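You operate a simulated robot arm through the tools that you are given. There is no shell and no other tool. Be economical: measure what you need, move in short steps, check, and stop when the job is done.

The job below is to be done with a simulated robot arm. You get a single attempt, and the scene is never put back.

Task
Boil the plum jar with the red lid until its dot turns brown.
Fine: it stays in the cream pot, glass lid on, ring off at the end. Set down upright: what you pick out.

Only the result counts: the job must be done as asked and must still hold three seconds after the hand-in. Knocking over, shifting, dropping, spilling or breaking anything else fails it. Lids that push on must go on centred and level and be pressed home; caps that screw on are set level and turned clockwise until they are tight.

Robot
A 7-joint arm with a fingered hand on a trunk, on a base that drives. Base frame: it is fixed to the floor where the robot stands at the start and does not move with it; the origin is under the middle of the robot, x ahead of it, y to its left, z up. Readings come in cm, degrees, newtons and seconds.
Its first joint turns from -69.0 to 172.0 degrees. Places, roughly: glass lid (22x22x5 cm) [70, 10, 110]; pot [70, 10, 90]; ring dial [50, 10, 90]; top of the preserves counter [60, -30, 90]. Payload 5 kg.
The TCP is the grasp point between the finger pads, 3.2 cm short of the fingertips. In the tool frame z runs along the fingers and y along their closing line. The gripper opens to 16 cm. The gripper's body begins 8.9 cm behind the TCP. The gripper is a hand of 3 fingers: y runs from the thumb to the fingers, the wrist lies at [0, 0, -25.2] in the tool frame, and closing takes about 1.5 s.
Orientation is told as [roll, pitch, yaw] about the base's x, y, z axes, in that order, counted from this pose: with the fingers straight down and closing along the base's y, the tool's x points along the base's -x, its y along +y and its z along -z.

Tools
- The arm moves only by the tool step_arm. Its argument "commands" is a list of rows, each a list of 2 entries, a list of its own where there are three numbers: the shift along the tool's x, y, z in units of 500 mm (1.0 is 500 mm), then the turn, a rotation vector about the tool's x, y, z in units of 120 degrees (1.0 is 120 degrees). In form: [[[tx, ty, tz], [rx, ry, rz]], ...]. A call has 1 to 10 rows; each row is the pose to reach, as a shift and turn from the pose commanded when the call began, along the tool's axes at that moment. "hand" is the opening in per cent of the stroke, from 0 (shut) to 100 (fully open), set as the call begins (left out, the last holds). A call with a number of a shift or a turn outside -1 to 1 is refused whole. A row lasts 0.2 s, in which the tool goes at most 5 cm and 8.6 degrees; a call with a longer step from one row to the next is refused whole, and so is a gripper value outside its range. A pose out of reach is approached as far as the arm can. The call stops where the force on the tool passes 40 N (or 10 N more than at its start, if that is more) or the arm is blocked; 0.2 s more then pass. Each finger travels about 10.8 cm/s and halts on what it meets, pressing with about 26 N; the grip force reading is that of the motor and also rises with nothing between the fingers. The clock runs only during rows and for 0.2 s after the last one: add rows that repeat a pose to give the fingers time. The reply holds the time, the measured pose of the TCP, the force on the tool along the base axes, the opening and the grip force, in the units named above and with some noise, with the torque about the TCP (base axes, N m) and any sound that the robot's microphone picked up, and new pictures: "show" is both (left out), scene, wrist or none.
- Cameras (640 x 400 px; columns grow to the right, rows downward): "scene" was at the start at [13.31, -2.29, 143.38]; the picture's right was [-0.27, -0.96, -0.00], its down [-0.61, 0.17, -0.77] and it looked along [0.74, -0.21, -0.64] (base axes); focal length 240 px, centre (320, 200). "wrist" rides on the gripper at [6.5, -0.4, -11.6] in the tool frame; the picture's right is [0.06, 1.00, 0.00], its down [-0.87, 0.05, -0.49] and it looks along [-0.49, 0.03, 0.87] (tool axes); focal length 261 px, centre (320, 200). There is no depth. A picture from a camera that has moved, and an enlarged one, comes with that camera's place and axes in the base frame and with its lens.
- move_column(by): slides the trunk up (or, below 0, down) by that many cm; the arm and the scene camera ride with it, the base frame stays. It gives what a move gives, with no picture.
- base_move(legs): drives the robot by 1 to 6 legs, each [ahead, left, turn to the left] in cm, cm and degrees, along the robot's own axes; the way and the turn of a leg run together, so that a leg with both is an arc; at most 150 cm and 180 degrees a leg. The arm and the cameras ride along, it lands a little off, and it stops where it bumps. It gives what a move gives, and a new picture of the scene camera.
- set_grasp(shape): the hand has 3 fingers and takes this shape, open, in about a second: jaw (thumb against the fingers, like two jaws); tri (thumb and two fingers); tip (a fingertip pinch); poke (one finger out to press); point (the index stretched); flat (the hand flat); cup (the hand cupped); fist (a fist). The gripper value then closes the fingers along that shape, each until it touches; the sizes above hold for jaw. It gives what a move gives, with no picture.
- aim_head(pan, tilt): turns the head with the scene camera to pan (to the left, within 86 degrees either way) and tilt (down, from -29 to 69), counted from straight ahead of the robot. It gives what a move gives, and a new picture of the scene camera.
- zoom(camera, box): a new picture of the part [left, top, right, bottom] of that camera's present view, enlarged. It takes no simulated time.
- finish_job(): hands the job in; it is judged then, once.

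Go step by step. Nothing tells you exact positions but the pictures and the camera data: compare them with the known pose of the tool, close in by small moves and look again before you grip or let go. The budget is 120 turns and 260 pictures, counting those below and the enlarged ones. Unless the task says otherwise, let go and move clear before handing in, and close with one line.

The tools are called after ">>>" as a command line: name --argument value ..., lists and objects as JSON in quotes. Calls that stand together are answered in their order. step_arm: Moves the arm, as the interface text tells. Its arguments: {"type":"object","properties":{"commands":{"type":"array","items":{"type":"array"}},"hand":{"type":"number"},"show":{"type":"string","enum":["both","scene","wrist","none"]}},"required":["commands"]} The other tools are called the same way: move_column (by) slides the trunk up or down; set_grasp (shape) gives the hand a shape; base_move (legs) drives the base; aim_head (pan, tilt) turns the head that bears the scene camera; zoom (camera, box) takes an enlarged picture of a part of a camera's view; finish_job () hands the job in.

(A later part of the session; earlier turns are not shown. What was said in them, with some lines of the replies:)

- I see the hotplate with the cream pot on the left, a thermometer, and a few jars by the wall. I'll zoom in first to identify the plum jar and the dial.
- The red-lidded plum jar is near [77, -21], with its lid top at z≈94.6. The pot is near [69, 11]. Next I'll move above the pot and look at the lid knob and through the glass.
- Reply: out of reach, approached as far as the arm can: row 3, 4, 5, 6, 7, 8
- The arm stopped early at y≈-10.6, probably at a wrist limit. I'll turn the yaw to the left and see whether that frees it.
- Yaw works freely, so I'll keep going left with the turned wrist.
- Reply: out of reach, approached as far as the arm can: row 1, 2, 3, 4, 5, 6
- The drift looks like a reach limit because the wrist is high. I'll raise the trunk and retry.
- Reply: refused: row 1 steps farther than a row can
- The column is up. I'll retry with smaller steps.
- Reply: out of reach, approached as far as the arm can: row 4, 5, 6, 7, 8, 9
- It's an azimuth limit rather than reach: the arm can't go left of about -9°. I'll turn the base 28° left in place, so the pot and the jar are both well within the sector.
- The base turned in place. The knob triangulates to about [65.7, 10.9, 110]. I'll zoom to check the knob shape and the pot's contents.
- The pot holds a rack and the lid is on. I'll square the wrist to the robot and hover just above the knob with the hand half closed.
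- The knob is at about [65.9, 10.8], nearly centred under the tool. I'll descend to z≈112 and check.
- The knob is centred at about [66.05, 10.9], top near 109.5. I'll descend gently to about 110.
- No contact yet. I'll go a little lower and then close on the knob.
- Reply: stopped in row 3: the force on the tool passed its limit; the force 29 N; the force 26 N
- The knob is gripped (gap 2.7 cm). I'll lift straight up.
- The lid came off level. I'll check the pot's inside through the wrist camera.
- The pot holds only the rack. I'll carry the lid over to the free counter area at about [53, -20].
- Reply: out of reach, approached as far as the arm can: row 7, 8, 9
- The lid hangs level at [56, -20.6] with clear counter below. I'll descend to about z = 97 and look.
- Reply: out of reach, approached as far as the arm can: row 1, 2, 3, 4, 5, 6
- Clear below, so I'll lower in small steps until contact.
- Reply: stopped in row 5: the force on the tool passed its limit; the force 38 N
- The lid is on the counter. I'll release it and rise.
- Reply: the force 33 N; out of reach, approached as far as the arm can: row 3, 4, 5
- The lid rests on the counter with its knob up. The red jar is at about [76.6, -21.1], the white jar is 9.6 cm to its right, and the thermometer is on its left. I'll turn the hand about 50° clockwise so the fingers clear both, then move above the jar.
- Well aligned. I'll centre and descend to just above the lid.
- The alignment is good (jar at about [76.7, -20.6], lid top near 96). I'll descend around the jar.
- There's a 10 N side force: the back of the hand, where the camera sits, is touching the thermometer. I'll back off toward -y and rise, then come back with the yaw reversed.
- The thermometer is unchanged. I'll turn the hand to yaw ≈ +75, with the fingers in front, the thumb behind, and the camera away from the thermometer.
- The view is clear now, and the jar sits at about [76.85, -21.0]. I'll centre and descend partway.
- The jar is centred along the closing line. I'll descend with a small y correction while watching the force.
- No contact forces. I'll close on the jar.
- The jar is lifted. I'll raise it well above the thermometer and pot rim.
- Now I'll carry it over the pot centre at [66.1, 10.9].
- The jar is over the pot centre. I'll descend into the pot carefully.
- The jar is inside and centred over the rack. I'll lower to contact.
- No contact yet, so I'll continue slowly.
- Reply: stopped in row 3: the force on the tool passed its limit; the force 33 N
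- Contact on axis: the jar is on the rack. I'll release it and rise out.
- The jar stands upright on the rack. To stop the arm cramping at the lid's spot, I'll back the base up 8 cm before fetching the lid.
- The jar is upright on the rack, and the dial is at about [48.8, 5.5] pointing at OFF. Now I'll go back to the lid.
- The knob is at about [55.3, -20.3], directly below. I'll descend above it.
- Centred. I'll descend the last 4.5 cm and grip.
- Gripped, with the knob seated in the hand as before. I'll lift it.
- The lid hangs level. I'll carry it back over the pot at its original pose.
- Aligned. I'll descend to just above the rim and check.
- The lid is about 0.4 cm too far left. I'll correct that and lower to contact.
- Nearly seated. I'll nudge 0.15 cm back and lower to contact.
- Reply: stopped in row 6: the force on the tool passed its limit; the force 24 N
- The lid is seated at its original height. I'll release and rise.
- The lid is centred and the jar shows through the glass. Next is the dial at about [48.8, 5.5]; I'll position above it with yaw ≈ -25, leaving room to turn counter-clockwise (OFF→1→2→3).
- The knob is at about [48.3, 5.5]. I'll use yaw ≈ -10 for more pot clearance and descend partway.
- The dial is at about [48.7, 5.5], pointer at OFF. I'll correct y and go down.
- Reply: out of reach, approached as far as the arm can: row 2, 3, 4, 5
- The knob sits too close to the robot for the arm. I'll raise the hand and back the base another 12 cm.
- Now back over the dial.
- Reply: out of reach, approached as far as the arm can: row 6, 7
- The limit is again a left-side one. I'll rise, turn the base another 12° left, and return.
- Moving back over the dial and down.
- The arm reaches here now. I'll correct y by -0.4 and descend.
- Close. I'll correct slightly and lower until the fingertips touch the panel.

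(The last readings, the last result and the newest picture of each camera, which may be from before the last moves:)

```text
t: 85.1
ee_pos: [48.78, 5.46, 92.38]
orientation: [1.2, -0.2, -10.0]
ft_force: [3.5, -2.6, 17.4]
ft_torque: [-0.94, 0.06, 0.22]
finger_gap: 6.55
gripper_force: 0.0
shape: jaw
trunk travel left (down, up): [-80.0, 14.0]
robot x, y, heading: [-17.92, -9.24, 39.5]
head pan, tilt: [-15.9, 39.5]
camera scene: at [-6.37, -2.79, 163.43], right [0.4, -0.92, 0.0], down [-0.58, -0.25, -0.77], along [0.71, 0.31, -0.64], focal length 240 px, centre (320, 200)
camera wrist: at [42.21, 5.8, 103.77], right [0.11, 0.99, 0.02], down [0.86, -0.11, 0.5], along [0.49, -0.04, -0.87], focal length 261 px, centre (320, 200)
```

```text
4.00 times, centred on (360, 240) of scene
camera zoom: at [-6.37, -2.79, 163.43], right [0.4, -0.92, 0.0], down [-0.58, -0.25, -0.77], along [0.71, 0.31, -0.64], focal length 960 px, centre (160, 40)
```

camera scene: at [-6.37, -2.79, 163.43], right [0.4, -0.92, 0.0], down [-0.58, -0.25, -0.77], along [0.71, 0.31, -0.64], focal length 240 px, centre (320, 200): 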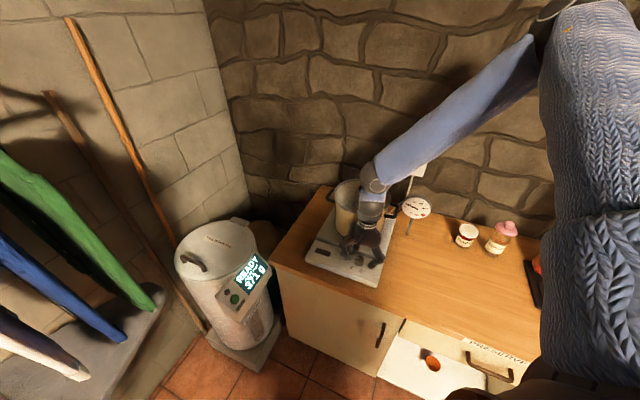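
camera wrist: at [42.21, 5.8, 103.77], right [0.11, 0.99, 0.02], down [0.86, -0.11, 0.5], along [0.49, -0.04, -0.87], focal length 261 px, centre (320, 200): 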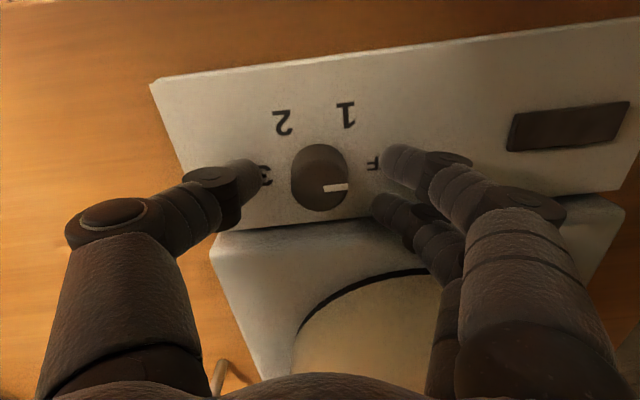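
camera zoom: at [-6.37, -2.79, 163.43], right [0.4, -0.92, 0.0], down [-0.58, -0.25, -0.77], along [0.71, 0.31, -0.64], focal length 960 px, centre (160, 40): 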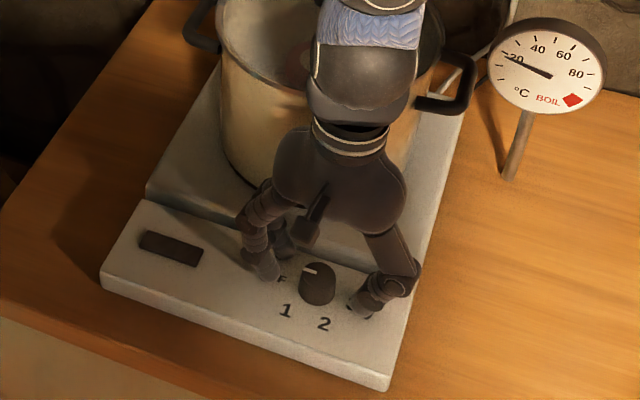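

Light panel contact. I'll raise 0.4 cm and close on the dial.

>>> step_arm --commands '[[[0.005, 0, -0.012], [0, 0, 0]], [[0.005, 0, -0.012], [0, 0, 0]]]' --show "none"

>>> step_arm --commands '[[[0, 0, 0], [0, 0, 0]], [[0, 0, 0], [0, 0, 0]], [[0, 0, 0], [0, 0, 0]], [[0, 0, 0], [0, 0, 0]], [[0, 0, 0], [0, 0, 0]]]' --hand 8 --show "wrist"

```text
t: 85.7
ee_pos: [48.47, 5.37, 92.77]
orientation: [1.2, -0.1, -10.0]
ft_force: [-0.8, 0.5, -0.2]
ft_torque: [-0.06, 0.0, 0.04]
finger_gap: 6.45
gripper_force: 0.0
shape: jaw
trunk travel left (down, up): [-80.0, 14.0]
robot x, y, heading: [-18.46, -9.87, 39.1]
head pan, tilt: [-15.9, 39.5]
```

```text
t: 86.9
ee_pos: [48.45, 5.3, 92.73]
orientation: [1.1, -0.1, -10.0]
ft_force: [-1.3, -4.1, -3.9]
ft_torque: [-0.1, 0.04, 0.02]
finger_gap: 1.91
gripper_force: 25.4
shape: jaw
trunk travel left (down, up): [-80.0, 14.0]
robot x, y, heading: [-18.57, -9.54, 39.5]
head pan, tilt: [-15.9, 39.5]
camera wrist: at [41.99, 5.72, 104.26], right [0.11, 0.99, 0.02], down [0.86, -0.11, 0.49], along [0.49, -0.04, -0.87], focal length 261 px, centre (320, 200)
```

wrist: 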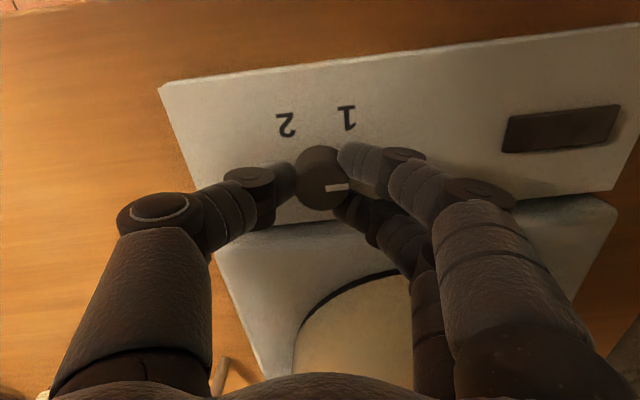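

Gripped. I'll test a 25° counter-clockwise turn.

>>> step_arm --commands '[[[0, 0, 0], [0, 0, -0.05]], [[0, 0, 0], [0, 0, -0.1]], [[0, 0, 0], [0, 0, -0.15]], [[0, 0, 0], [0, 0, -0.2]], [[0, 0, 0], [0, 0, -0.2]]]'

>>> zoom --camera "scene" --box '[310, 190, 410, 290]'

```text
t: 88.1
ee_pos: [48.52, 5.35, 92.81]
orientation: [1.0, -0.5, 14.1]
ft_force: [2.2, -6.9, -1.6]
ft_torque: [-0.2, -0.01, 0.01]
finger_gap: 1.91
gripper_force: 26.3
shape: jaw
trunk travel left (down, up): [-80.0, 14.0]
robot x, y, heading: [-18.14, -9.43, 39.4]
head pan, tilt: [-15.9, 39.5]
camera scene: at [-6.21, -2.83, 163.38], right [0.4, -0.92, 0.0], down [-0.58, -0.25, -0.77], along [0.71, 0.31, -0.64], focal length 240 px, centre (320, 200)
camera wrist: at [42.26, 3.06, 104.21], right [-0.3, 0.95, 0.02], down [0.83, 0.25, 0.5], along [0.47, 0.17, -0.87], focal length 261 px, centre (320, 200)
```

scene: 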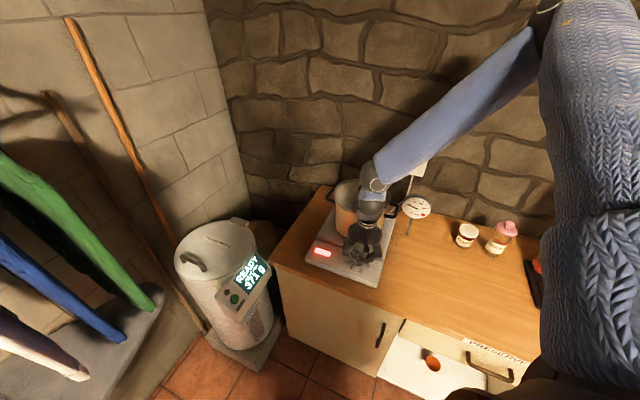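
wrist: 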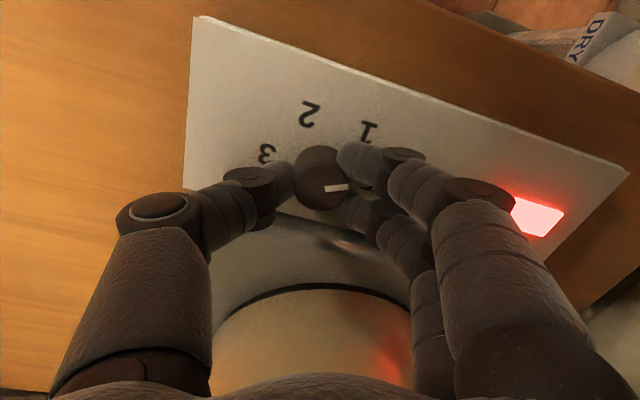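

```text
4.00 times, centred on (360, 240) of scene
camera zoom: at [-6.21, -2.83, 163.38], right [0.4, -0.92, 0.0], down [-0.58, -0.25, -0.77], along [0.71, 0.31, -0.64], focal length 960 px, centre (160, 40)
```

zoom: 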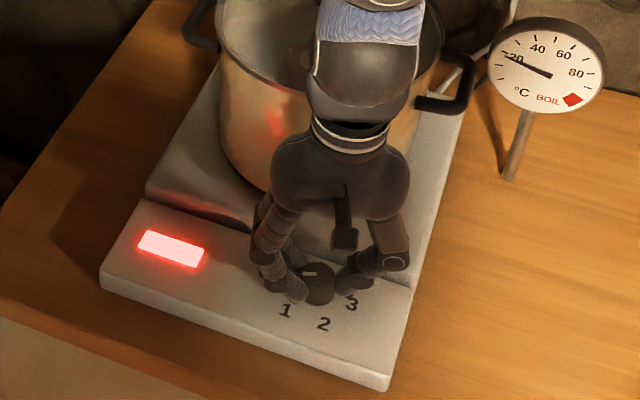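

It turns and the indicator lights. Continuing another 48° counter-clockwise.

>>> step_arm --commands '[[[0, 0, 0], [0, 0, -0.067]], [[0, 0, 0], [0, 0, -0.134]], [[0, 0, 0], [0, 0, -0.2]], [[0, 0, 0], [0, 0, -0.267]], [[0, 0, 0], [0, 0, -0.334]], [[0, 0, 0], [0, 0, -0.4]], [[0, 0, 0], [0, 0, -0.4]]]'

>>> zoom --camera "scene" --box '[310, 190, 410, 290]'

```text
t: 89.7
ee_pos: [48.53, 5.53, 92.72]
orientation: [0.3, -1.1, 62.0]
ft_force: [5.5, -1.3, -1.3]
ft_torque: [-0.05, -0.07, -0.02]
finger_gap: 1.9
gripper_force: 25.8
shape: jaw
trunk travel left (down, up): [-80.0, 14.0]
robot x, y, heading: [-18.07, -9.49, 39.4]
head pan, tilt: [-15.9, 39.5]
camera scene: at [-6.19, -2.76, 163.37], right [0.4, -0.92, 0.0], down [-0.58, -0.25, -0.77], along [0.71, 0.31, -0.64], focal length 240 px, centre (320, 200)
camera wrist: at [45.81, -0.87, 104.15], right [-0.91, 0.41, 0.0], down [0.36, 0.78, 0.51], along [0.21, 0.46, -0.86], focal length 261 px, centre (320, 200)
```

scene: 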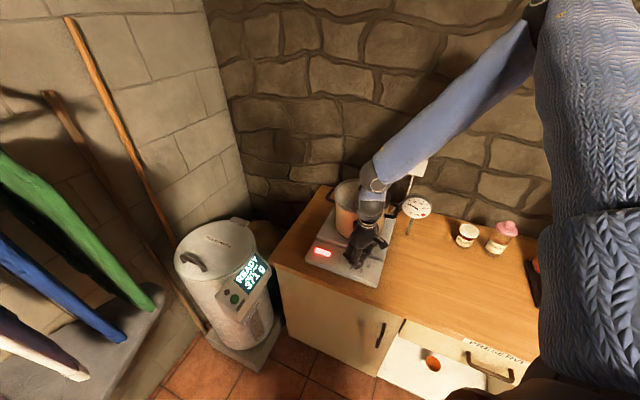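
wrist: 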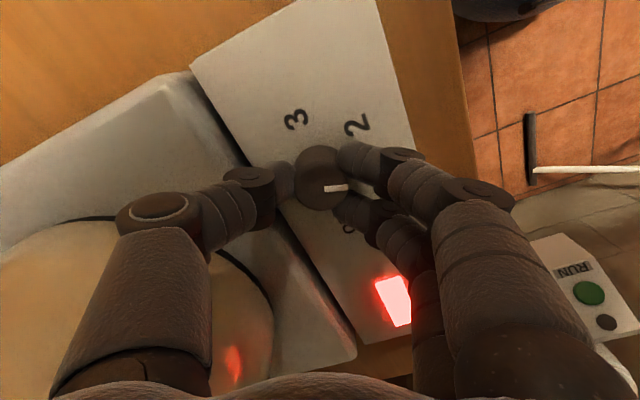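

```text
4.00 times, centred on (360, 240) of scene
camera zoom: at [-6.19, -2.76, 163.37], right [0.4, -0.92, 0.0], down [-0.58, -0.25, -0.77], along [0.71, 0.31, -0.64], focal length 960 px, centre (160, 40)
```

zoom: 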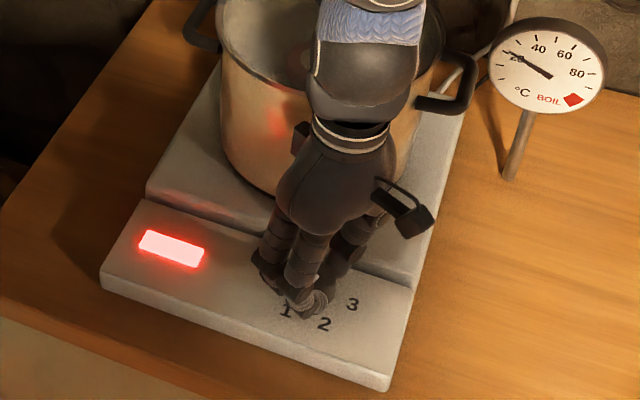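

The pointer is between 1 and 2 and it's heating already. I'll regrip to turn it fully to 3.

>>> step_arm --commands '[[[0, 0, 0], [0, 0, 0]], [[0, 0, 0], [0, 0, 0]], [[0, 0, 0], [0, 0, 0]], [[0, 0, -0.04], [0, 0, 0]], [[0, 0, -0.08], [0, 0, 0]]]' --hand 40 --show "none"

>>> step_arm --commands '[[[0, 0, 0], [0, 0, 0.07]], [[0, 0, 0], [0, 0, 0.14]], [[0, 0, 0], [0, 0, 0.21]], [[0, 0, 0], [0, 0, 0.28]], [[0, 0, 0], [0, 0, 0.35]], [[0, 0, 0], [0, 0, 0.42]], [[0, 0, 0], [0, 0, 0.49]], [[0, 0, 0], [0, 0, 0.56]], [[0, 0, 0], [0, 0, 0.62]], [[0, 0, 0], [0, 0, 0.62]]]' --show "wrist"

```text
t: 90.9
ee_pos: [48.42, 5.27, 96.79]
orientation: [0.2, -1.0, 62.0]
ft_force: [-0.5, -0.3, 0.4]
ft_torque: [0.01, 0.0, -0.02]
finger_gap: 6.31
gripper_force: 0.0
shape: jaw
trunk travel left (down, up): [-80.0, 14.0]
robot x, y, heading: [-18.42, -9.48, 39.5]
head pan, tilt: [-15.9, 39.5]
```

```text
t: 93.1
ee_pos: [48.32, 5.33, 96.72]
orientation: [1.0, -0.1, -12.5]
ft_force: [-0.2, 1.1, -0.5]
ft_torque: [0.0, -0.01, -0.01]
finger_gap: 6.33
gripper_force: 0.1
shape: jaw
trunk travel left (down, up): [-80.0, 14.0]
robot x, y, heading: [-17.57, -9.4, 39.6]
head pan, tilt: [-15.9, 39.5]
camera wrist: at [41.91, 6.02, 108.24], right [0.15, 0.99, 0.02], down [0.86, -0.14, 0.49], along [0.49, -0.06, -0.87], focal length 261 px, centre (320, 200)
```

wrist: 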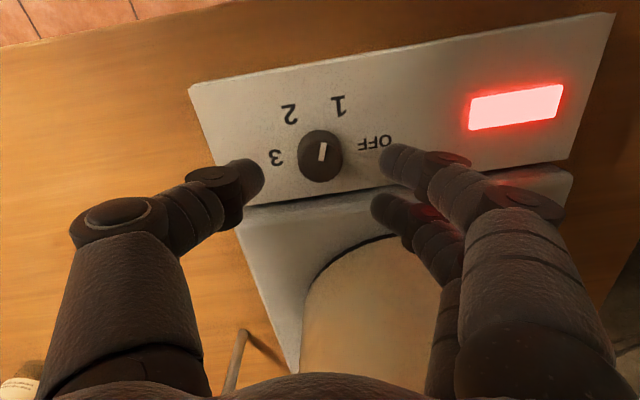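

I'll lower, grip and turn again.

>>> step_arm --commands '[[[0, 0, 0.04], [0, 0, 0]], [[0, 0, 0.07], [0, 0, 0]], [[0, 0, 0.079], [0, 0, 0]], [[0, 0, 0.079], [0, 0, 0]]]' --show "none"

>>> step_arm --commands '[[[0, 0, 0], [0, 0, 0]], [[0, 0, 0], [0, 0, 0]], [[0, 0, 0], [0, 0, 0]], [[0, 0, 0], [0, 0, 0]]]' --hand 8 --show "none"

>>> step_arm --commands '[[[0, 0, 0], [0, 0, -0.07]], [[0, 0, 0], [0, 0, -0.14]], [[0, 0, 0], [0, 0, -0.21]], [[0, 0, 0], [0, 0, -0.28]], [[0, 0, 0], [0, 0, -0.35]], [[0, 0, 0], [0, 0, -0.42]], [[0, 0, 0], [0, 0, -0.49]], [[0, 0, 0], [0, 0, -0.56]], [[0, 0, 0], [0, 0, -0.63]], [[0, 0, 0], [0, 0, -0.65]]]'

>>> zoom --camera "scene" --box '[310, 160, 440, 290]'

```text
t: 94.1
ee_pos: [48.55, 5.34, 92.73]
orientation: [1.1, -0.1, -12.4]
ft_force: [0.4, 0.4, 0.6]
ft_torque: [0.03, -0.01, 0.0]
finger_gap: 6.34
gripper_force: 0.2
shape: jaw
trunk travel left (down, up): [-80.0, 14.0]
robot x, y, heading: [-17.67, -9.71, 39.7]
head pan, tilt: [-15.9, 39.5]
```

```text
t: 95.1
ee_pos: [48.45, 5.37, 92.72]
orientation: [1.1, -0.1, -12.4]
ft_force: [-2.9, -4.3, -2.6]
ft_torque: [-0.14, 0.02, -0.04]
finger_gap: 1.91
gripper_force: 26.0
shape: jaw
trunk travel left (down, up): [-80.0, 14.0]
robot x, y, heading: [-18.03, -9.71, 39.4]
head pan, tilt: [-15.9, 39.5]
```

```text
t: 97.3
ee_pos: [48.35, 5.34, 92.66]
orientation: [0.2, -1.2, 65.6]
ft_force: [2.5, -2.3, -15.7]
ft_torque: [-0.04, 0.06, -0.02]
finger_gap: 1.88
gripper_force: 26.1
shape: jaw
trunk travel left (down, up): [-80.0, 14.0]
robot x, y, heading: [-17.98, -9.7, 39.4]
head pan, tilt: [-15.9, 39.5]
camera scene: at [-6.11, -2.74, 163.35], right [0.4, -0.92, 0.0], down [-0.58, -0.25, -0.77], along [0.71, 0.31, -0.64], focal length 240 px, centre (320, 200)
camera wrist: at [46.19, -1.01, 104.1], right [-0.94, 0.35, 0.0], down [0.31, 0.81, 0.51], along [0.18, 0.48, -0.86], focal length 261 px, centre (320, 200)
```

scene: 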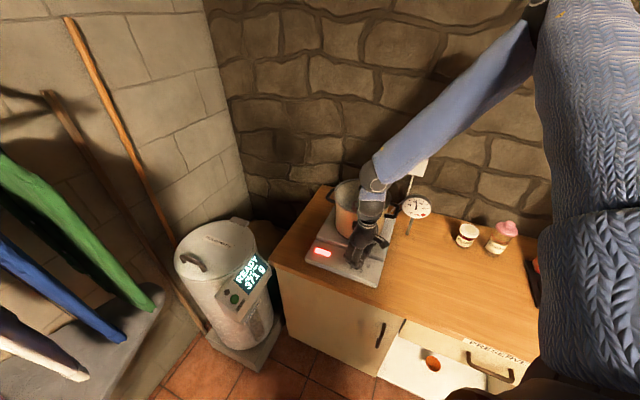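
wrist: 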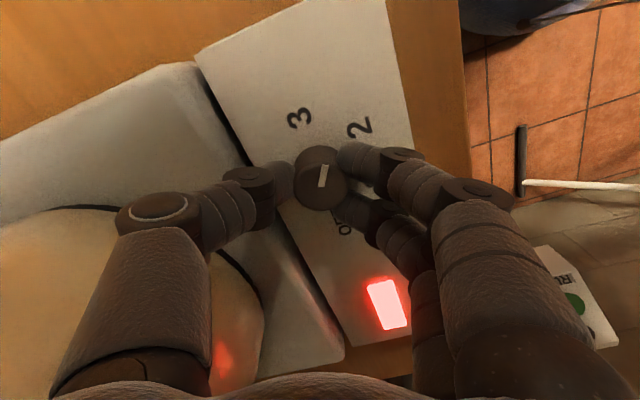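

```text
3.08 times, centred on (375, 225) of scene
camera zoom: at [-6.11, -2.74, 163.35], right [0.4, -0.92, 0.0], down [-0.58, -0.25, -0.77], along [0.71, 0.31, -0.64], focal length 738 px, centre (151, 123)
```

zoom: 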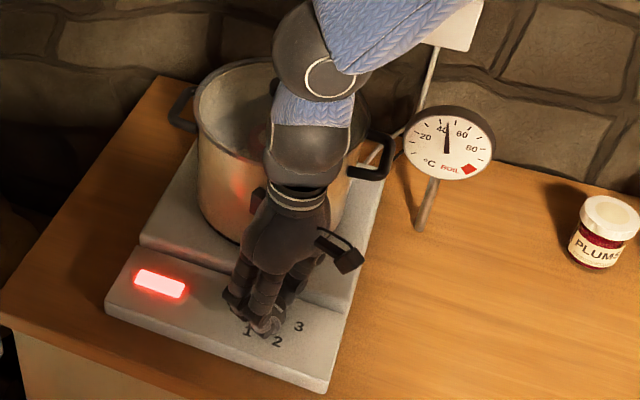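

The dial is about at 3 and the thermometer already reads 45 °C. I'll let go and move aside so the head camera can see the jar's dot.

>>> step_arm --commands '[[[0, 0, 0], [0, 0, 0]], [[0, 0, 0], [0, 0, 0]], [[0, 0, 0], [0, 0, 0]], [[0, 0, -0.06], [0, 0, 0]], [[0, 0, -0.12], [0, 0, 0]]]' --hand 40 --show "none"

>>> step_arm --commands '[[[0.085, -0.04, 0], [0, 0, 0]], [[0.17, -0.08, 0], [0, 0, 0]], [[0.26, -0.12, 0], [0, 0, 0]], [[0.345, -0.16, 0], [0, 0, 0]], [[0.364, -0.165, 0], [0, 0, 0]]]' --show "scene"

>>> zoom --camera "scene" --box '[310, 160, 440, 290]'

```text
t: 98.5
ee_pos: [48.51, 5.42, 98.95]
orientation: [0.2, -1.1, 65.6]
ft_force: [0.3, -0.7, -0.3]
ft_torque: [-0.01, -0.02, -0.02]
finger_gap: 6.36
gripper_force: 0.2
shape: jaw
trunk travel left (down, up): [-80.0, 14.0]
robot x, y, heading: [-18.05, -9.08, 39.5]
head pan, tilt: [-15.9, 39.5]
```

```text
t: 99.7
ee_pos: [48.6, -14.47, 98.44]
orientation: [0.3, -1.1, 65.5]
ft_force: [-0.9, 0.2, -1.0]
ft_torque: [-0.02, -0.01, -0.02]
finger_gap: 6.35
gripper_force: 0.0
shape: jaw
trunk travel left (down, up): [-80.0, 14.0]
robot x, y, heading: [-17.99, -9.69, 39.4]
head pan, tilt: [-15.9, 39.5]
camera scene: at [-6.25, -2.57, 163.37], right [0.4, -0.92, 0.0], down [-0.58, -0.26, -0.77], along [0.71, 0.31, -0.64], focal length 240 px, centre (320, 200)
```

scene: 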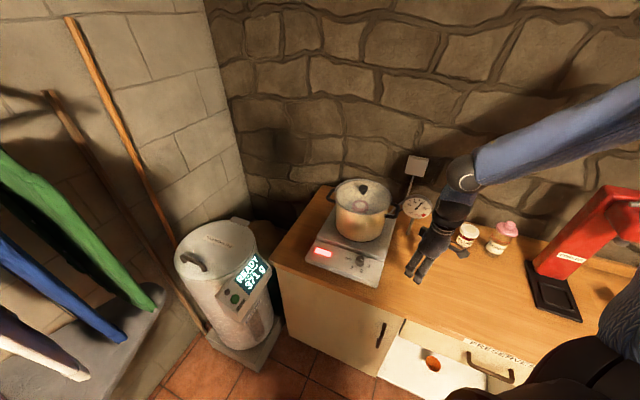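

```text
3.08 times, centred on (375, 225) of scene
camera zoom: at [-6.25, -2.57, 163.37], right [0.4, -0.92, 0.0], down [-0.58, -0.26, -0.77], along [0.71, 0.31, -0.64], focal length 738 px, centre (151, 123)
```

zoom: 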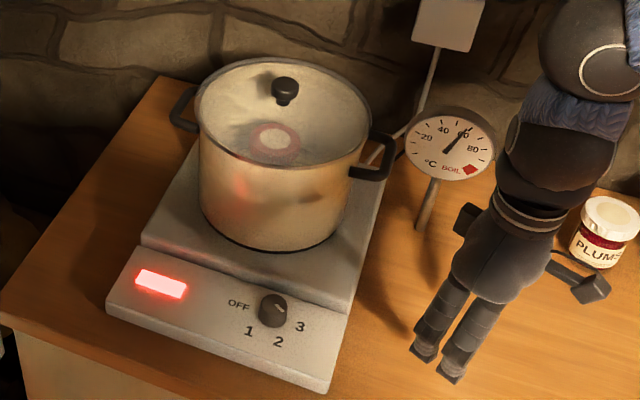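

Clear view: lid centred, dial near 3, about 62 °C. I'll wait and watch.

>>> step_arm --commands '[[[0, 0, 0], [0, 0, 0]], [[0, 0, 0], [0, 0, 0]], [[0, 0, 0], [0, 0, 0]], [[0, 0, 0], [0, 0, 0]], [[0, 0, 0], [0, 0, 0]], [[0, 0, 0], [0, 0, 0]], [[0, 0, 0], [0, 0, 0]], [[0, 0, 0], [0, 0, 0]], [[0, 0, 0], [0, 0, 0]], [[0, 0, 0], [0, 0, 0]]]' --show "none"

>>> step_arm --commands '[[[0, 0, 0], [0, 0, 0]], [[0, 0, 0], [0, 0, 0]], [[0, 0, 0], [0, 0, 0]], [[0, 0, 0], [0, 0, 0]], [[0, 0, 0], [0, 0, 0]], [[0, 0, 0], [0, 0, 0]], [[0, 0, 0], [0, 0, 0]], [[0, 0, 0], [0, 0, 0]], [[0, 0, 0], [0, 0, 0]], [[0, 0, 0], [0, 0, 0]]]' --show "none"

>>> zoom --camera "scene" --box '[320, 165, 440, 275]'

```text
t: 101.9
ee_pos: [48.47, -14.68, 98.4]
orientation: [0.3, -1.1, 65.6]
ft_force: [-0.1, -0.7, -0.1]
ft_torque: [-0.04, -0.03, 0.04]
finger_gap: 6.34
gripper_force: 0.0
shape: jaw
trunk travel left (down, up): [-80.0, 14.0]
robot x, y, heading: [-17.88, -9.27, 39.6]
head pan, tilt: [-15.9, 39.5]
```

```text
t: 104.1
ee_pos: [48.53, -14.7, 98.41]
orientation: [0.2, -1.1, 65.7]
ft_force: [0.1, 1.4, -0.5]
ft_torque: [0.01, 0.01, 0.0]
finger_gap: 6.35
gripper_force: 0.1
shape: jaw
trunk travel left (down, up): [-80.0, 14.0]
robot x, y, heading: [-18.01, -9.17, 39.6]
head pan, tilt: [-15.9, 39.5]
```

```text
3.64 times, centred on (380, 220) of scene
camera zoom: at [-6.26, -2.77, 163.38], right [0.4, -0.92, 0.0], down [-0.58, -0.25, -0.77], along [0.71, 0.31, -0.64], focal length 872 px, centre (102, 127)
```

zoom: 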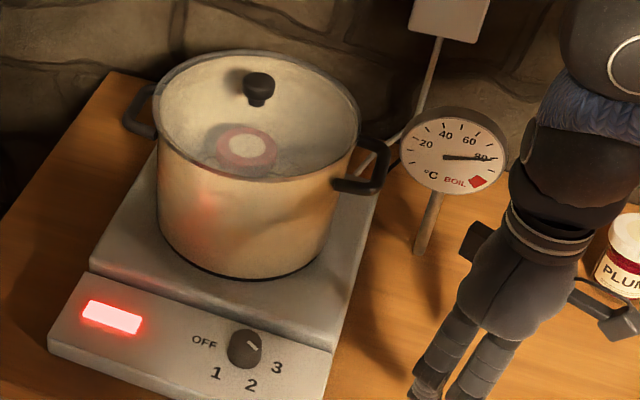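

At 80 °C now. Waiting on, checking every couple of seconds.

>>> step_arm --commands '[[[0, 0, 0], [0, 0, 0]], [[0, 0, 0], [0, 0, 0]], [[0, 0, 0], [0, 0, 0]], [[0, 0, 0], [0, 0, 0]], [[0, 0, 0], [0, 0, 0]], [[0, 0, 0], [0, 0, 0]], [[0, 0, 0], [0, 0, 0]], [[0, 0, 0], [0, 0, 0]], [[0, 0, 0], [0, 0, 0]], [[0, 0, 0], [0, 0, 0]]]' --show "none"

>>> step_arm --commands '[[[0, 0, 0], [0, 0, 0]], [[0, 0, 0], [0, 0, 0]], [[0, 0, 0], [0, 0, 0]], [[0, 0, 0], [0, 0, 0]], [[0, 0, 0], [0, 0, 0]], [[0, 0, 0], [0, 0, 0]], [[0, 0, 0], [0, 0, 0]], [[0, 0, 0], [0, 0, 0]], [[0, 0, 0], [0, 0, 0]], [[0, 0, 0], [0, 0, 0]]]' --show "none"

>>> zoom --camera "scene" --box '[320, 165, 440, 275]'

```text
t: 106.3
ee_pos: [48.59, -14.72, 98.47]
orientation: [0.3, -1.1, 65.6]
ft_force: [0.5, 0.9, -0.2]
ft_torque: [0.0, -0.03, 0.0]
finger_gap: 6.36
gripper_force: 0.1
shape: jaw
trunk travel left (down, up): [-80.0, 14.0]
robot x, y, heading: [-18.01, -9.51, 39.7]
head pan, tilt: [-15.9, 39.5]
```

```text
t: 108.5
ee_pos: [48.62, -14.63, 98.54]
orientation: [0.2, -1.1, 65.6]
ft_force: [-0.4, 0.9, -0.2]
ft_torque: [-0.02, -0.01, 0.0]
finger_gap: 6.41
gripper_force: 0.1
shape: jaw
trunk travel left (down, up): [-80.0, 14.0]
robot x, y, heading: [-18.33, -9.62, 39.6]
head pan, tilt: [-15.9, 39.5]
```

```text
3.64 times, centred on (380, 220) of scene
camera zoom: at [-6.26, -2.77, 163.38], right [0.4, -0.92, 0.0], down [-0.58, -0.25, -0.77], along [0.71, 0.31, -0.64], focal length 872 px, centre (102, 127)
```

zoom: 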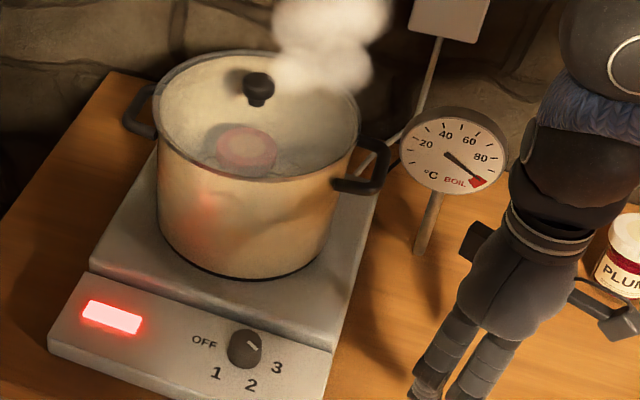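

Boiling: the dot has turned from cream to pink, not brown yet. I'll keep watching at short intervals.

>>> step_arm --commands '[[[0, 0, 0], [0, 0, 0]], [[0, 0, 0], [0, 0, 0]], [[0, 0, 0], [0, 0, 0]], [[0, 0, 0], [0, 0, 0]], [[0, 0, 0], [0, 0, 0]], [[0, 0, 0], [0, 0, 0]], [[0, 0, 0], [0, 0, 0]], [[0, 0, 0], [0, 0, 0]], [[0, 0, 0], [0, 0, 0]], [[0, 0, 0], [0, 0, 0]]]' --show "none"

>>> zoom --camera "scene" --box '[330, 165, 440, 255]'

```text
t: 110.7
ee_pos: [48.66, -14.67, 98.39]
orientation: [0.2, -1.0, 65.6]
ft_force: [0.7, 0.1, 0.4]
ft_torque: [0.01, 0.0, 0.04]
finger_gap: 6.39
gripper_force: 0.0
shape: jaw
trunk travel left (down, up): [-80.0, 14.0]
robot x, y, heading: [-18.09, -9.32, 39.4]
head pan, tilt: [-15.9, 39.5]
```

```text
4.44 times, centred on (385, 210) of scene
camera zoom: at [-6.26, -2.77, 163.38], right [0.4, -0.92, 0.0], down [-0.58, -0.25, -0.77], along [0.71, 0.31, -0.64], focal length 1066 px, centre (31, 156)
```

zoom: 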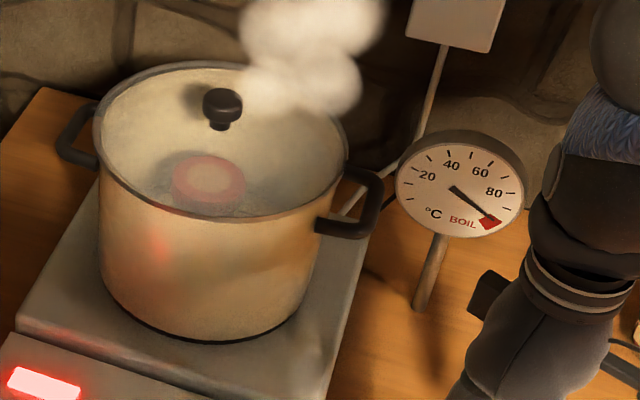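

The dot is darkening gradually. I'll keep waiting.

>>> step_arm --commands '[[[0, 0, 0], [0, 0, 0]], [[0, 0, 0], [0, 0, 0]], [[0, 0, 0], [0, 0, 0]], [[0, 0, 0], [0, 0, 0]], [[0, 0, 0], [0, 0, 0]], [[0, 0, 0], [0, 0, 0]], [[0, 0, 0], [0, 0, 0]], [[0, 0, 0], [0, 0, 0]], [[0, 0, 0], [0, 0, 0]], [[0, 0, 0], [0, 0, 0]]]' --show "none"

>>> step_arm --commands '[[[0, 0, 0], [0, 0, 0]], [[0, 0, 0], [0, 0, 0]], [[0, 0, 0], [0, 0, 0]], [[0, 0, 0], [0, 0, 0]], [[0, 0, 0], [0, 0, 0]], [[0, 0, 0], [0, 0, 0]], [[0, 0, 0], [0, 0, 0]], [[0, 0, 0], [0, 0, 0]], [[0, 0, 0], [0, 0, 0]], [[0, 0, 0], [0, 0, 0]]]' --show "none"

>>> zoom --camera "scene" --box '[340, 175, 400, 225]'

```text
t: 112.9
ee_pos: [48.7, -14.6, 98.52]
orientation: [0.2, -1.1, 65.6]
ft_force: [-0.2, 0.0, 0.4]
ft_torque: [0.0, 0.06, -0.01]
finger_gap: 6.36
gripper_force: 0.0
shape: jaw
trunk travel left (down, up): [-80.0, 14.0]
robot x, y, heading: [-18.32, -9.29, 39.3]
head pan, tilt: [-15.9, 39.5]
```

```text
t: 115.1
ee_pos: [48.51, -14.52, 98.47]
orientation: [0.1, -1.1, 65.7]
ft_force: [0.4, 0.3, -0.7]
ft_torque: [0.0, -0.01, -0.04]
finger_gap: 6.36
gripper_force: 0.0
shape: jaw
trunk travel left (down, up): [-80.0, 14.0]
robot x, y, heading: [-17.94, -9.47, 39.5]
head pan, tilt: [-15.9, 39.5]
```

```text
8.00 times, centred on (370, 200) of scene
camera zoom: at [-6.26, -2.77, 163.38], right [0.4, -0.92, 0.0], down [-0.58, -0.25, -0.77], along [0.71, 0.31, -0.64], focal length 1919 px, centre (-80, 200)
```

zoom: 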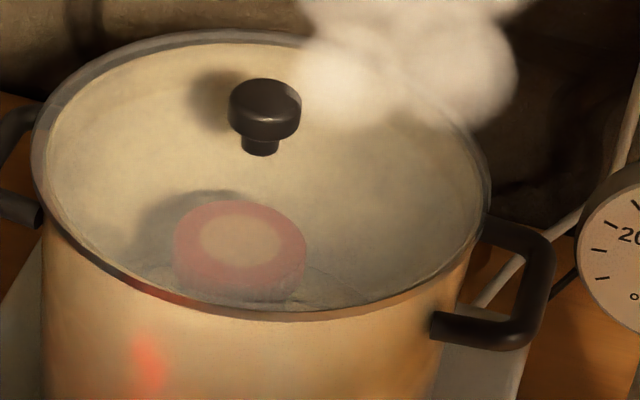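

The dot is tan now, becoming brown slowly. Waiting a bit more.

>>> step_arm --commands '[[[0, 0, 0], [0, 0, 0]], [[0, 0, 0], [0, 0, 0]], [[0, 0, 0], [0, 0, 0]], [[0, 0, 0], [0, 0, 0]], [[0, 0, 0], [0, 0, 0]], [[0, 0, 0], [0, 0, 0]], [[0, 0, 0], [0, 0, 0]], [[0, 0, 0], [0, 0, 0]], [[0, 0, 0], [0, 0, 0]], [[0, 0, 0], [0, 0, 0]]]' --show "none"

>>> step_arm --commands '[[[0, 0, 0], [0, 0, 0]], [[0, 0, 0], [0, 0, 0]], [[0, 0, 0], [0, 0, 0]], [[0, 0, 0], [0, 0, 0]], [[0, 0, 0], [0, 0, 0]], [[0, 0, 0], [0, 0, 0]], [[0, 0, 0], [0, 0, 0]], [[0, 0, 0], [0, 0, 0]], [[0, 0, 0], [0, 0, 0]], [[0, 0, 0], [0, 0, 0]]]' --show "none"

>>> zoom --camera "scene" --box '[340, 175, 400, 225]'

```text
t: 117.3
ee_pos: [48.56, -14.59, 98.45]
orientation: [0.2, -1.0, 65.6]
ft_force: [0.0, 0.3, 0.1]
ft_torque: [0.0, -0.02, -0.03]
finger_gap: 6.35
gripper_force: 0.1
shape: jaw
trunk travel left (down, up): [-80.0, 14.0]
robot x, y, heading: [-17.96, -9.81, 39.6]
head pan, tilt: [-15.9, 39.5]
```

```text
t: 119.5
ee_pos: [48.57, -14.66, 98.49]
orientation: [0.2, -1.2, 65.6]
ft_force: [0.2, -1.0, -0.1]
ft_torque: [0.0, -0.01, 0.01]
finger_gap: 6.37
gripper_force: 0.1
shape: jaw
trunk travel left (down, up): [-80.0, 14.0]
robot x, y, heading: [-18.27, -9.4, 39.5]
head pan, tilt: [-15.9, 39.5]
```

```text
8.00 times, centred on (370, 200) of scene
camera zoom: at [-6.26, -2.77, 163.38], right [0.4, -0.92, 0.0], down [-0.58, -0.25, -0.77], along [0.71, 0.31, -0.64], focal length 1919 px, centre (-80, 200)
```

zoom: 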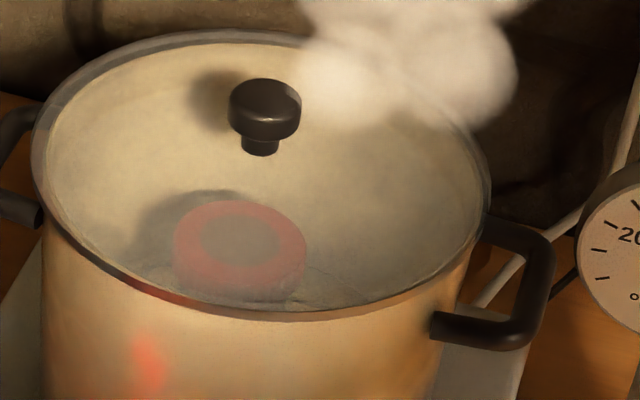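

The dot is brown now. I'll turn the ring off: back to the dial at the same yaw, down, grip, turn clockwise.

>>> step_arm --commands '[[[-0.09, 0.04, 0], [0, 0, 0]], [[-0.18, 0.08, 0], [0, 0, 0]], [[-0.27, 0.123, 0], [0, 0, 0]], [[-0.364, 0.165, 0], [0, 0, 0]], [[-0.364, 0.165, 0.06], [0, 0, 0]], [[-0.364, 0.165, 0.11], [0, 0, 0]], [[-0.364, 0.165, 0.12], [0, 0, 0]], [[-0.364, 0.165, 0.12], [0, 0, 0]]]' --show "wrist"

```text
refused: row 4 steps farther than a row can; nothing moved
```

>>> step_arm --commands '[[[-0.09, 0.04, 0], [0, 0, 0]], [[-0.18, 0.08, 0], [0, 0, 0]], [[-0.27, 0.12, 0], [0, 0, 0]], [[-0.355, 0.16, 0], [0, 0, 0]], [[-0.364, 0.165, 0.06], [0, 0, 0]], [[-0.364, 0.165, 0.11], [0, 0, 0]], [[-0.364, 0.165, 0.12], [0, 0, 0]], [[-0.364, 0.165, 0.12], [0, 0, 0]]]' --show "wrist"

```text
t: 121.0
ee_pos: [48.6, 5.59, 93.54]
orientation: [-0.1, -1.1, 65.7]
ft_force: [-0.7, -2.6, 16.7]
ft_torque: [-0.58, -0.75, -0.15]
finger_gap: 6.53
gripper_force: 0.0
shape: jaw
trunk travel left (down, up): [-80.0, 14.0]
robot x, y, heading: [-17.74, -9.75, 39.5]
head pan, tilt: [-15.9, 39.5]
stopped in row 7: the force on the tool passed its limit (the readings are from after the stop); the commanded pose is now the measured one
camera wrist: at [46.21, -0.79, 104.98], right [-0.93, 0.36, 0.0], down [0.3, 0.81, 0.51], along [0.18, 0.47, -0.86], focal length 261 px, centre (320, 200)
```

wrist: 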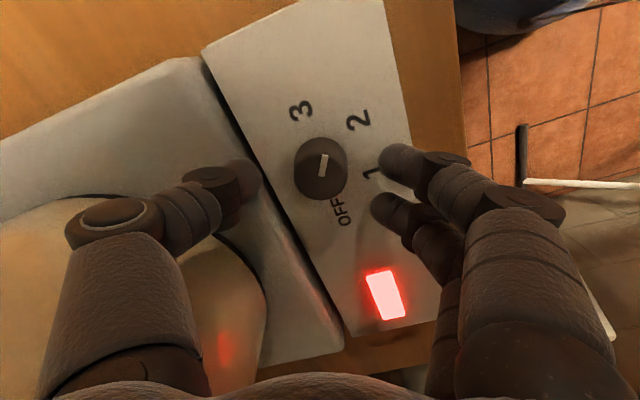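

The thumb touched the raised plate edge. I'll lift slightly, narrow the hand, lower, then grip.

>>> step_arm --commands '[[[0, 0, -0.012], [0, 0, 0]], [[0, 0, -0.012], [0, 0, 0]], [[0, 0, -0.012], [0, 0, 0]]]' --hand 25 --show "none"

>>> step_arm --commands '[[[0, 0, 0.014], [0, 0, 0]], [[0, 0, 0.027], [0, 0, 0]], [[0, 0, 0.027], [0, 0, 0]]]' --show "none"

>>> step_arm --commands '[[[0, 0, 0], [0, 0, 0]], [[0, 0, 0], [0, 0, 0]], [[0, 0, 0], [0, 0, 0]]]' --hand 8 --show "wrist"

```text
t: 121.8
ee_pos: [48.7, 5.65, 93.96]
orientation: [0.1, -1.1, 65.5]
ft_force: [-0.5, 0.2, 0.6]
ft_torque: [-0.01, 0.01, 0.0]
finger_gap: 4.05
gripper_force: 0.1
shape: jaw
trunk travel left (down, up): [-80.0, 14.0]
robot x, y, heading: [-17.86, -9.57, 39.2]
head pan, tilt: [-15.9, 39.5]
```

```text
t: 122.6
ee_pos: [48.74, 5.52, 92.76]
orientation: [-0.1, -1.1, 65.7]
ft_force: [-0.6, 0.5, 0.1]
ft_torque: [-0.01, -0.01, 0.0]
finger_gap: 4.02
gripper_force: 0.0
shape: jaw
trunk travel left (down, up): [-80.0, 14.0]
robot x, y, heading: [-17.61, -9.33, 39.5]
head pan, tilt: [-15.9, 39.5]
```

```text
t: 123.4
ee_pos: [48.75, 5.59, 92.7]
orientation: [0.2, -0.9, 65.5]
ft_force: [1.3, 0.9, -2.0]
ft_torque: [-0.01, 0.0, 0.0]
finger_gap: 1.92
gripper_force: 26.4
shape: jaw
trunk travel left (down, up): [-80.0, 14.0]
robot x, y, heading: [-18.03, -9.56, 39.6]
head pan, tilt: [-15.9, 39.5]
camera wrist: at [46.4, -0.8, 104.0], right [-0.93, 0.36, 0.0], down [0.31, 0.81, 0.51], along [0.18, 0.47, -0.86], focal length 261 px, centre (320, 200)
```

wrist: 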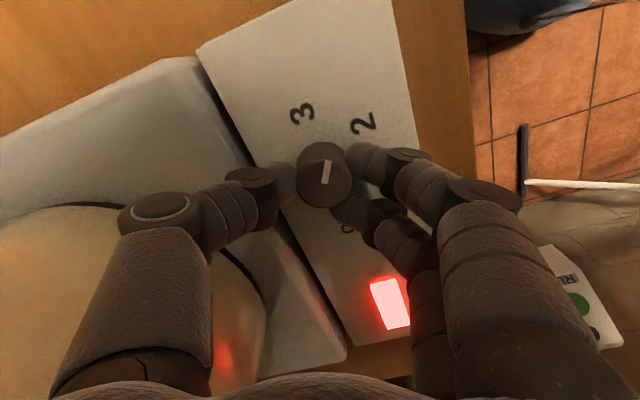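

Gripped. I'll turn clockwise 78°, release, come back, then turn the rest.

>>> step_arm --commands '[[[0, 0, 0], [0, 0, 0.07]], [[0, 0, 0], [0, 0, 0.14]], [[0, 0, 0], [0, 0, 0.21]], [[0, 0, 0], [0, 0, 0.28]], [[0, 0, 0], [0, 0, 0.35]], [[0, 0, 0], [0, 0, 0.42]], [[0, 0, 0], [0, 0, 0.49]], [[0, 0, 0], [0, 0, 0.56]], [[0, 0, 0], [0, 0, 0.63]], [[0, 0, 0], [0, 0, 0.65]]]' --show "none"

>>> step_arm --commands '[[[0, 0, 0], [0, 0, 0]], [[0, 0, 0], [0, 0, 0]], [[0, 0, -0.04], [0, 0, 0]], [[0, 0, -0.08], [0, 0, 0]]]' --hand 25 --show "wrist"

```text
t: 125.6
ee_pos: [48.81, 5.43, 92.67]
orientation: [1.0, -0.1, -12.5]
ft_force: [-2.1, -17.6, -2.3]
ft_torque: [-0.62, 0.05, 0.07]
finger_gap: 1.95
gripper_force: 26.2
shape: jaw
trunk travel left (down, up): [-80.0, 14.0]
robot x, y, heading: [-18.08, -9.36, 39.4]
head pan, tilt: [-15.9, 39.5]
```

```text
t: 126.6
ee_pos: [48.68, 5.44, 96.78]
orientation: [1.0, -0.2, -12.5]
ft_force: [-0.7, 0.3, 0.0]
ft_torque: [0.02, -0.03, -0.03]
finger_gap: 3.99
gripper_force: 0.1
shape: jaw
trunk travel left (down, up): [-80.0, 14.0]
robot x, y, heading: [-18.15, -9.4, 39.4]
head pan, tilt: [-15.9, 39.5]
camera wrist: at [42.19, 6.27, 108.15], right [0.15, 0.99, 0.02], down [0.86, -0.14, 0.49], along [0.49, -0.06, -0.87], focal length 261 px, centre (320, 200)
```

wrist: 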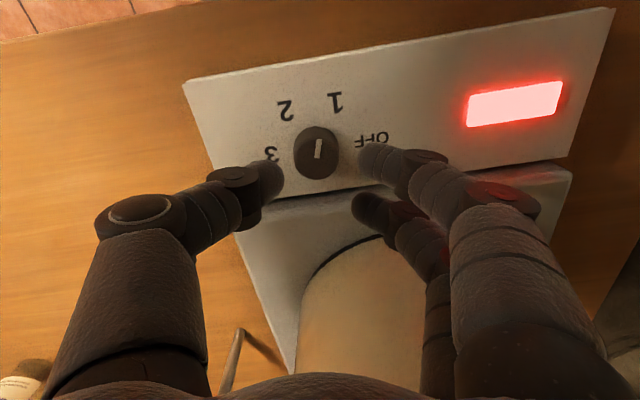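

Now rotate back, regrip and turn the remaining ~73° to OFF.

>>> step_arm --commands '[[[0, 0, 0], [0, 0, -0.07]], [[0, 0, 0], [0, 0, -0.14]], [[0, 0, 0], [0, 0, -0.21]], [[0, 0, 0], [0, 0, -0.28]], [[0, 0, 0], [0, 0, -0.35]], [[0, 0, 0], [0, 0, -0.42]], [[0, 0, 0], [0, 0, -0.49]], [[0, 0, 0], [0, 0, -0.56]], [[0, 0, 0], [0, 0, -0.62]], [[0, 0, 0], [0, 0, -0.62]]]' --show "none"

>>> step_arm --commands '[[[0, 0, 0.04], [0, 0, 0]], [[0, 0, 0.075], [0, 0, 0]], [[0, 0, 0.081], [0, 0, 0]], [[0, 0, 0.081], [0, 0, 0]]]' --show "none"

>>> step_arm --commands '[[[0, 0, 0], [0, 0, 0]], [[0, 0, 0], [0, 0, 0]], [[0, 0, 0], [0, 0, 0]]]' --hand 8 --show "none"

>>> step_arm --commands '[[[0, 0, 0], [0, 0, 0.07]], [[0, 0, 0], [0, 0, 0.14]], [[0, 0, 0], [0, 0, 0.21]], [[0, 0, 0], [0, 0, 0.28]], [[0, 0, 0], [0, 0, 0.35]], [[0, 0, 0], [0, 0, 0.42]], [[0, 0, 0], [0, 0, 0.49]], [[0, 0, 0], [0, 0, 0.56]], [[0, 0, 0], [0, 0, 0.61]], [[0, 0, 0], [0, 0, 0.61]]]' --show "both"

```text
t: 128.8
ee_pos: [48.75, 5.42, 96.73]
orientation: [0.2, -1.1, 62.1]
ft_force: [0.1, 0.4, 0.6]
ft_torque: [-0.02, 0.0, 0.03]
finger_gap: 3.98
gripper_force: 0.0
shape: jaw
trunk travel left (down, up): [-80.0, 14.0]
robot x, y, heading: [-17.93, -9.64, 39.6]
head pan, tilt: [-15.9, 39.5]
```

```text
t: 129.8
ee_pos: [48.92, 5.57, 92.52]
orientation: [0.1, -1.0, 61.9]
ft_force: [-0.3, 0.0, 0.4]
ft_torque: [0.02, -0.03, 0.02]
finger_gap: 4.01
gripper_force: 0.1
shape: jaw
trunk travel left (down, up): [-80.0, 14.0]
robot x, y, heading: [-18.11, -9.55, 39.3]
head pan, tilt: [-15.9, 39.5]
```

```text
t: 130.6
ee_pos: [48.74, 5.57, 92.54]
orientation: [0.2, -1.0, 62.1]
ft_force: [0.3, 0.6, -1.0]
ft_torque: [-0.01, -0.03, -0.01]
finger_gap: 1.92
gripper_force: 25.6
shape: jaw
trunk travel left (down, up): [-80.0, 14.0]
robot x, y, heading: [-18.02, -9.26, 39.5]
head pan, tilt: [-15.9, 39.5]
```

```text
t: 132.8
ee_pos: [48.88, 5.42, 92.65]
orientation: [1.1, -0.2, -11.3]
ft_force: [4.4, -19.0, 2.7]
ft_torque: [-0.68, -0.09, 0.03]
finger_gap: 1.95
gripper_force: 26.3
shape: jaw
trunk travel left (down, up): [-80.0, 14.0]
robot x, y, heading: [-17.84, -9.74, 39.5]
head pan, tilt: [-15.9, 39.5]
camera scene: at [-6.22, -2.95, 163.38], right [0.4, -0.92, 0.0], down [-0.58, -0.25, -0.77], along [0.71, 0.31, -0.64], focal length 240 px, centre (320, 200)
camera wrist: at [42.26, 6.04, 104.06], right [0.13, 0.99, 0.02], down [0.86, -0.13, 0.5], along [0.49, -0.05, -0.87], focal length 261 px, centre (320, 200)
```

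scene: 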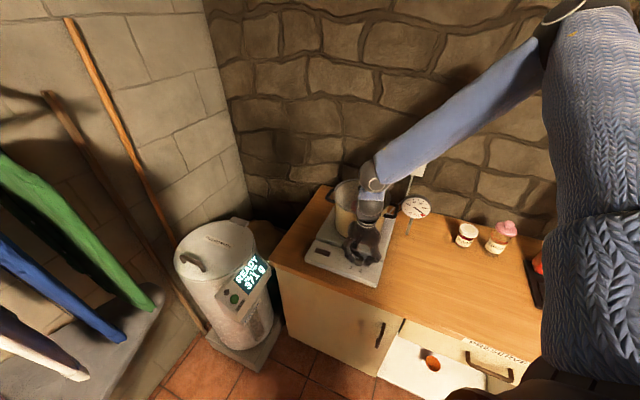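
wrist: 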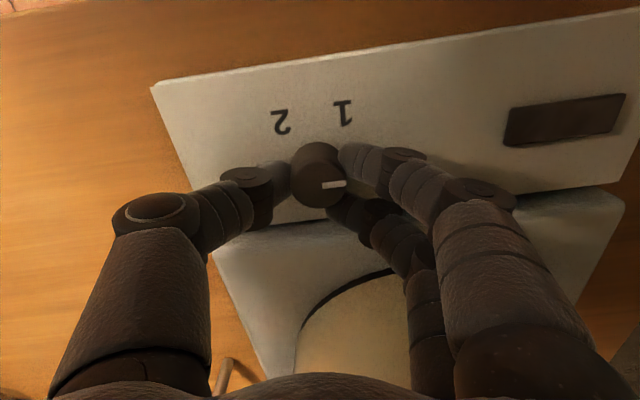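

The indicator is dark and the pointer is back at OFF. I'll release, rise and clear the view to check the dot.

>>> step_arm --commands '[[[0, 0, 0], [0, 0, 0]], [[0, 0, 0], [0, 0, 0]], [[0, 0, 0], [0, 0, 0]], [[0, 0, -0.06], [0, 0, 0]], [[0, 0, -0.14], [0, 0, 0]]]' --hand 35 --show "none"

>>> step_arm --commands '[[[0.03, -0.085, 0], [0, 0, 0]], [[0.06, -0.17, 0], [0, 0, 0]], [[0.09, -0.255, 0], [0, 0, 0]], [[0.12, -0.34, -0.02], [0, 0, 0]], [[0.12, -0.4, -0.04], [0, 0, 0]]]' --show "scene"

>>> zoom --camera "scene" --box '[310, 165, 440, 285]'

>>> zoom --camera "scene" --box '[340, 175, 400, 225]'

```text
t: 134.0
ee_pos: [48.36, 5.47, 99.69]
orientation: [1.1, -0.2, -11.3]
ft_force: [-0.1, 0.4, -0.8]
ft_torque: [0.02, -0.03, 0.0]
finger_gap: 5.55
gripper_force: 0.1
shape: jaw
trunk travel left (down, up): [-80.0, 14.0]
robot x, y, heading: [-18.28, -8.99, 39.4]
head pan, tilt: [-15.9, 39.5]
```

```text
t: 135.2
ee_pos: [39.23, -11.07, 100.7]
orientation: [1.0, -0.2, -11.2]
ft_force: [0.3, 0.3, -0.3]
ft_torque: [-0.05, 0.02, 0.01]
finger_gap: 5.59
gripper_force: 0.1
shape: jaw
out of reach, approached as far as the arm can: row 5
trunk travel left (down, up): [-80.0, 14.0]
robot x, y, heading: [-18.05, -9.52, 39.5]
head pan, tilt: [-15.9, 39.5]
camera scene: at [-6.13, -2.56, 163.35], right [0.4, -0.92, 0.0], down [-0.58, -0.26, -0.77], along [0.71, 0.31, -0.64], focal length 240 px, centre (320, 200)
```

scene: 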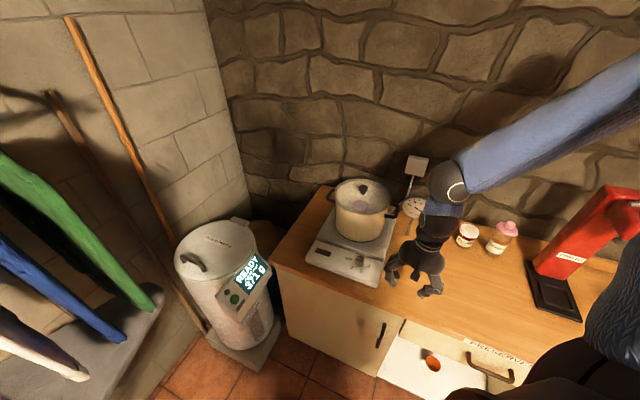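

```text
3.33 times, centred on (375, 225) of scene
camera zoom: at [-6.13, -2.56, 163.35], right [0.4, -0.92, 0.0], down [-0.58, -0.26, -0.77], along [0.71, 0.31, -0.64], focal length 800 px, centre (137, 117)
```

zoom: 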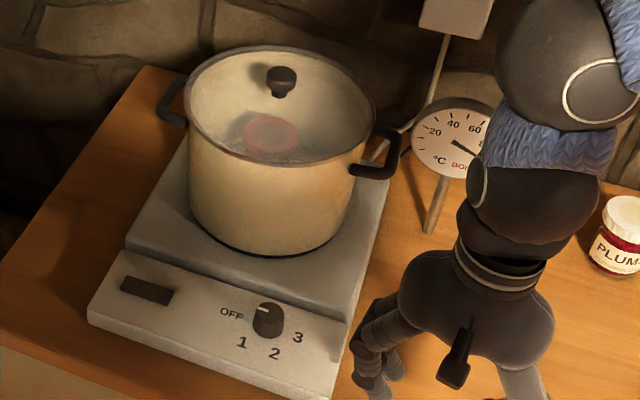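

```text
8.00 times, centred on (370, 200) of scene
camera zoom: at [-6.13, -2.56, 163.35], right [0.4, -0.92, 0.0], down [-0.58, -0.26, -0.77], along [0.71, 0.31, -0.64], focal length 1919 px, centre (-80, 200)
```

zoom: 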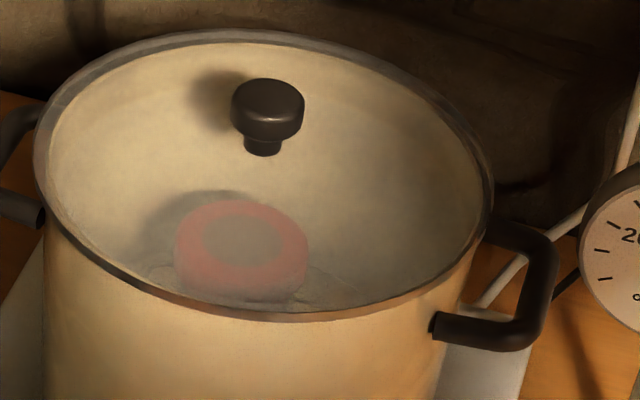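

The dot has stayed brown, the lid is on and centred, the ring is off, and the hand is clear, so I'm handing in.

>>> finish_job

```text
The job is handed in.
```

I boiled the red-lidded plum jar until its dot turned brown and handed the job in. It is still upright on the rack in the cream pot, with the glass lid on and the ring off.
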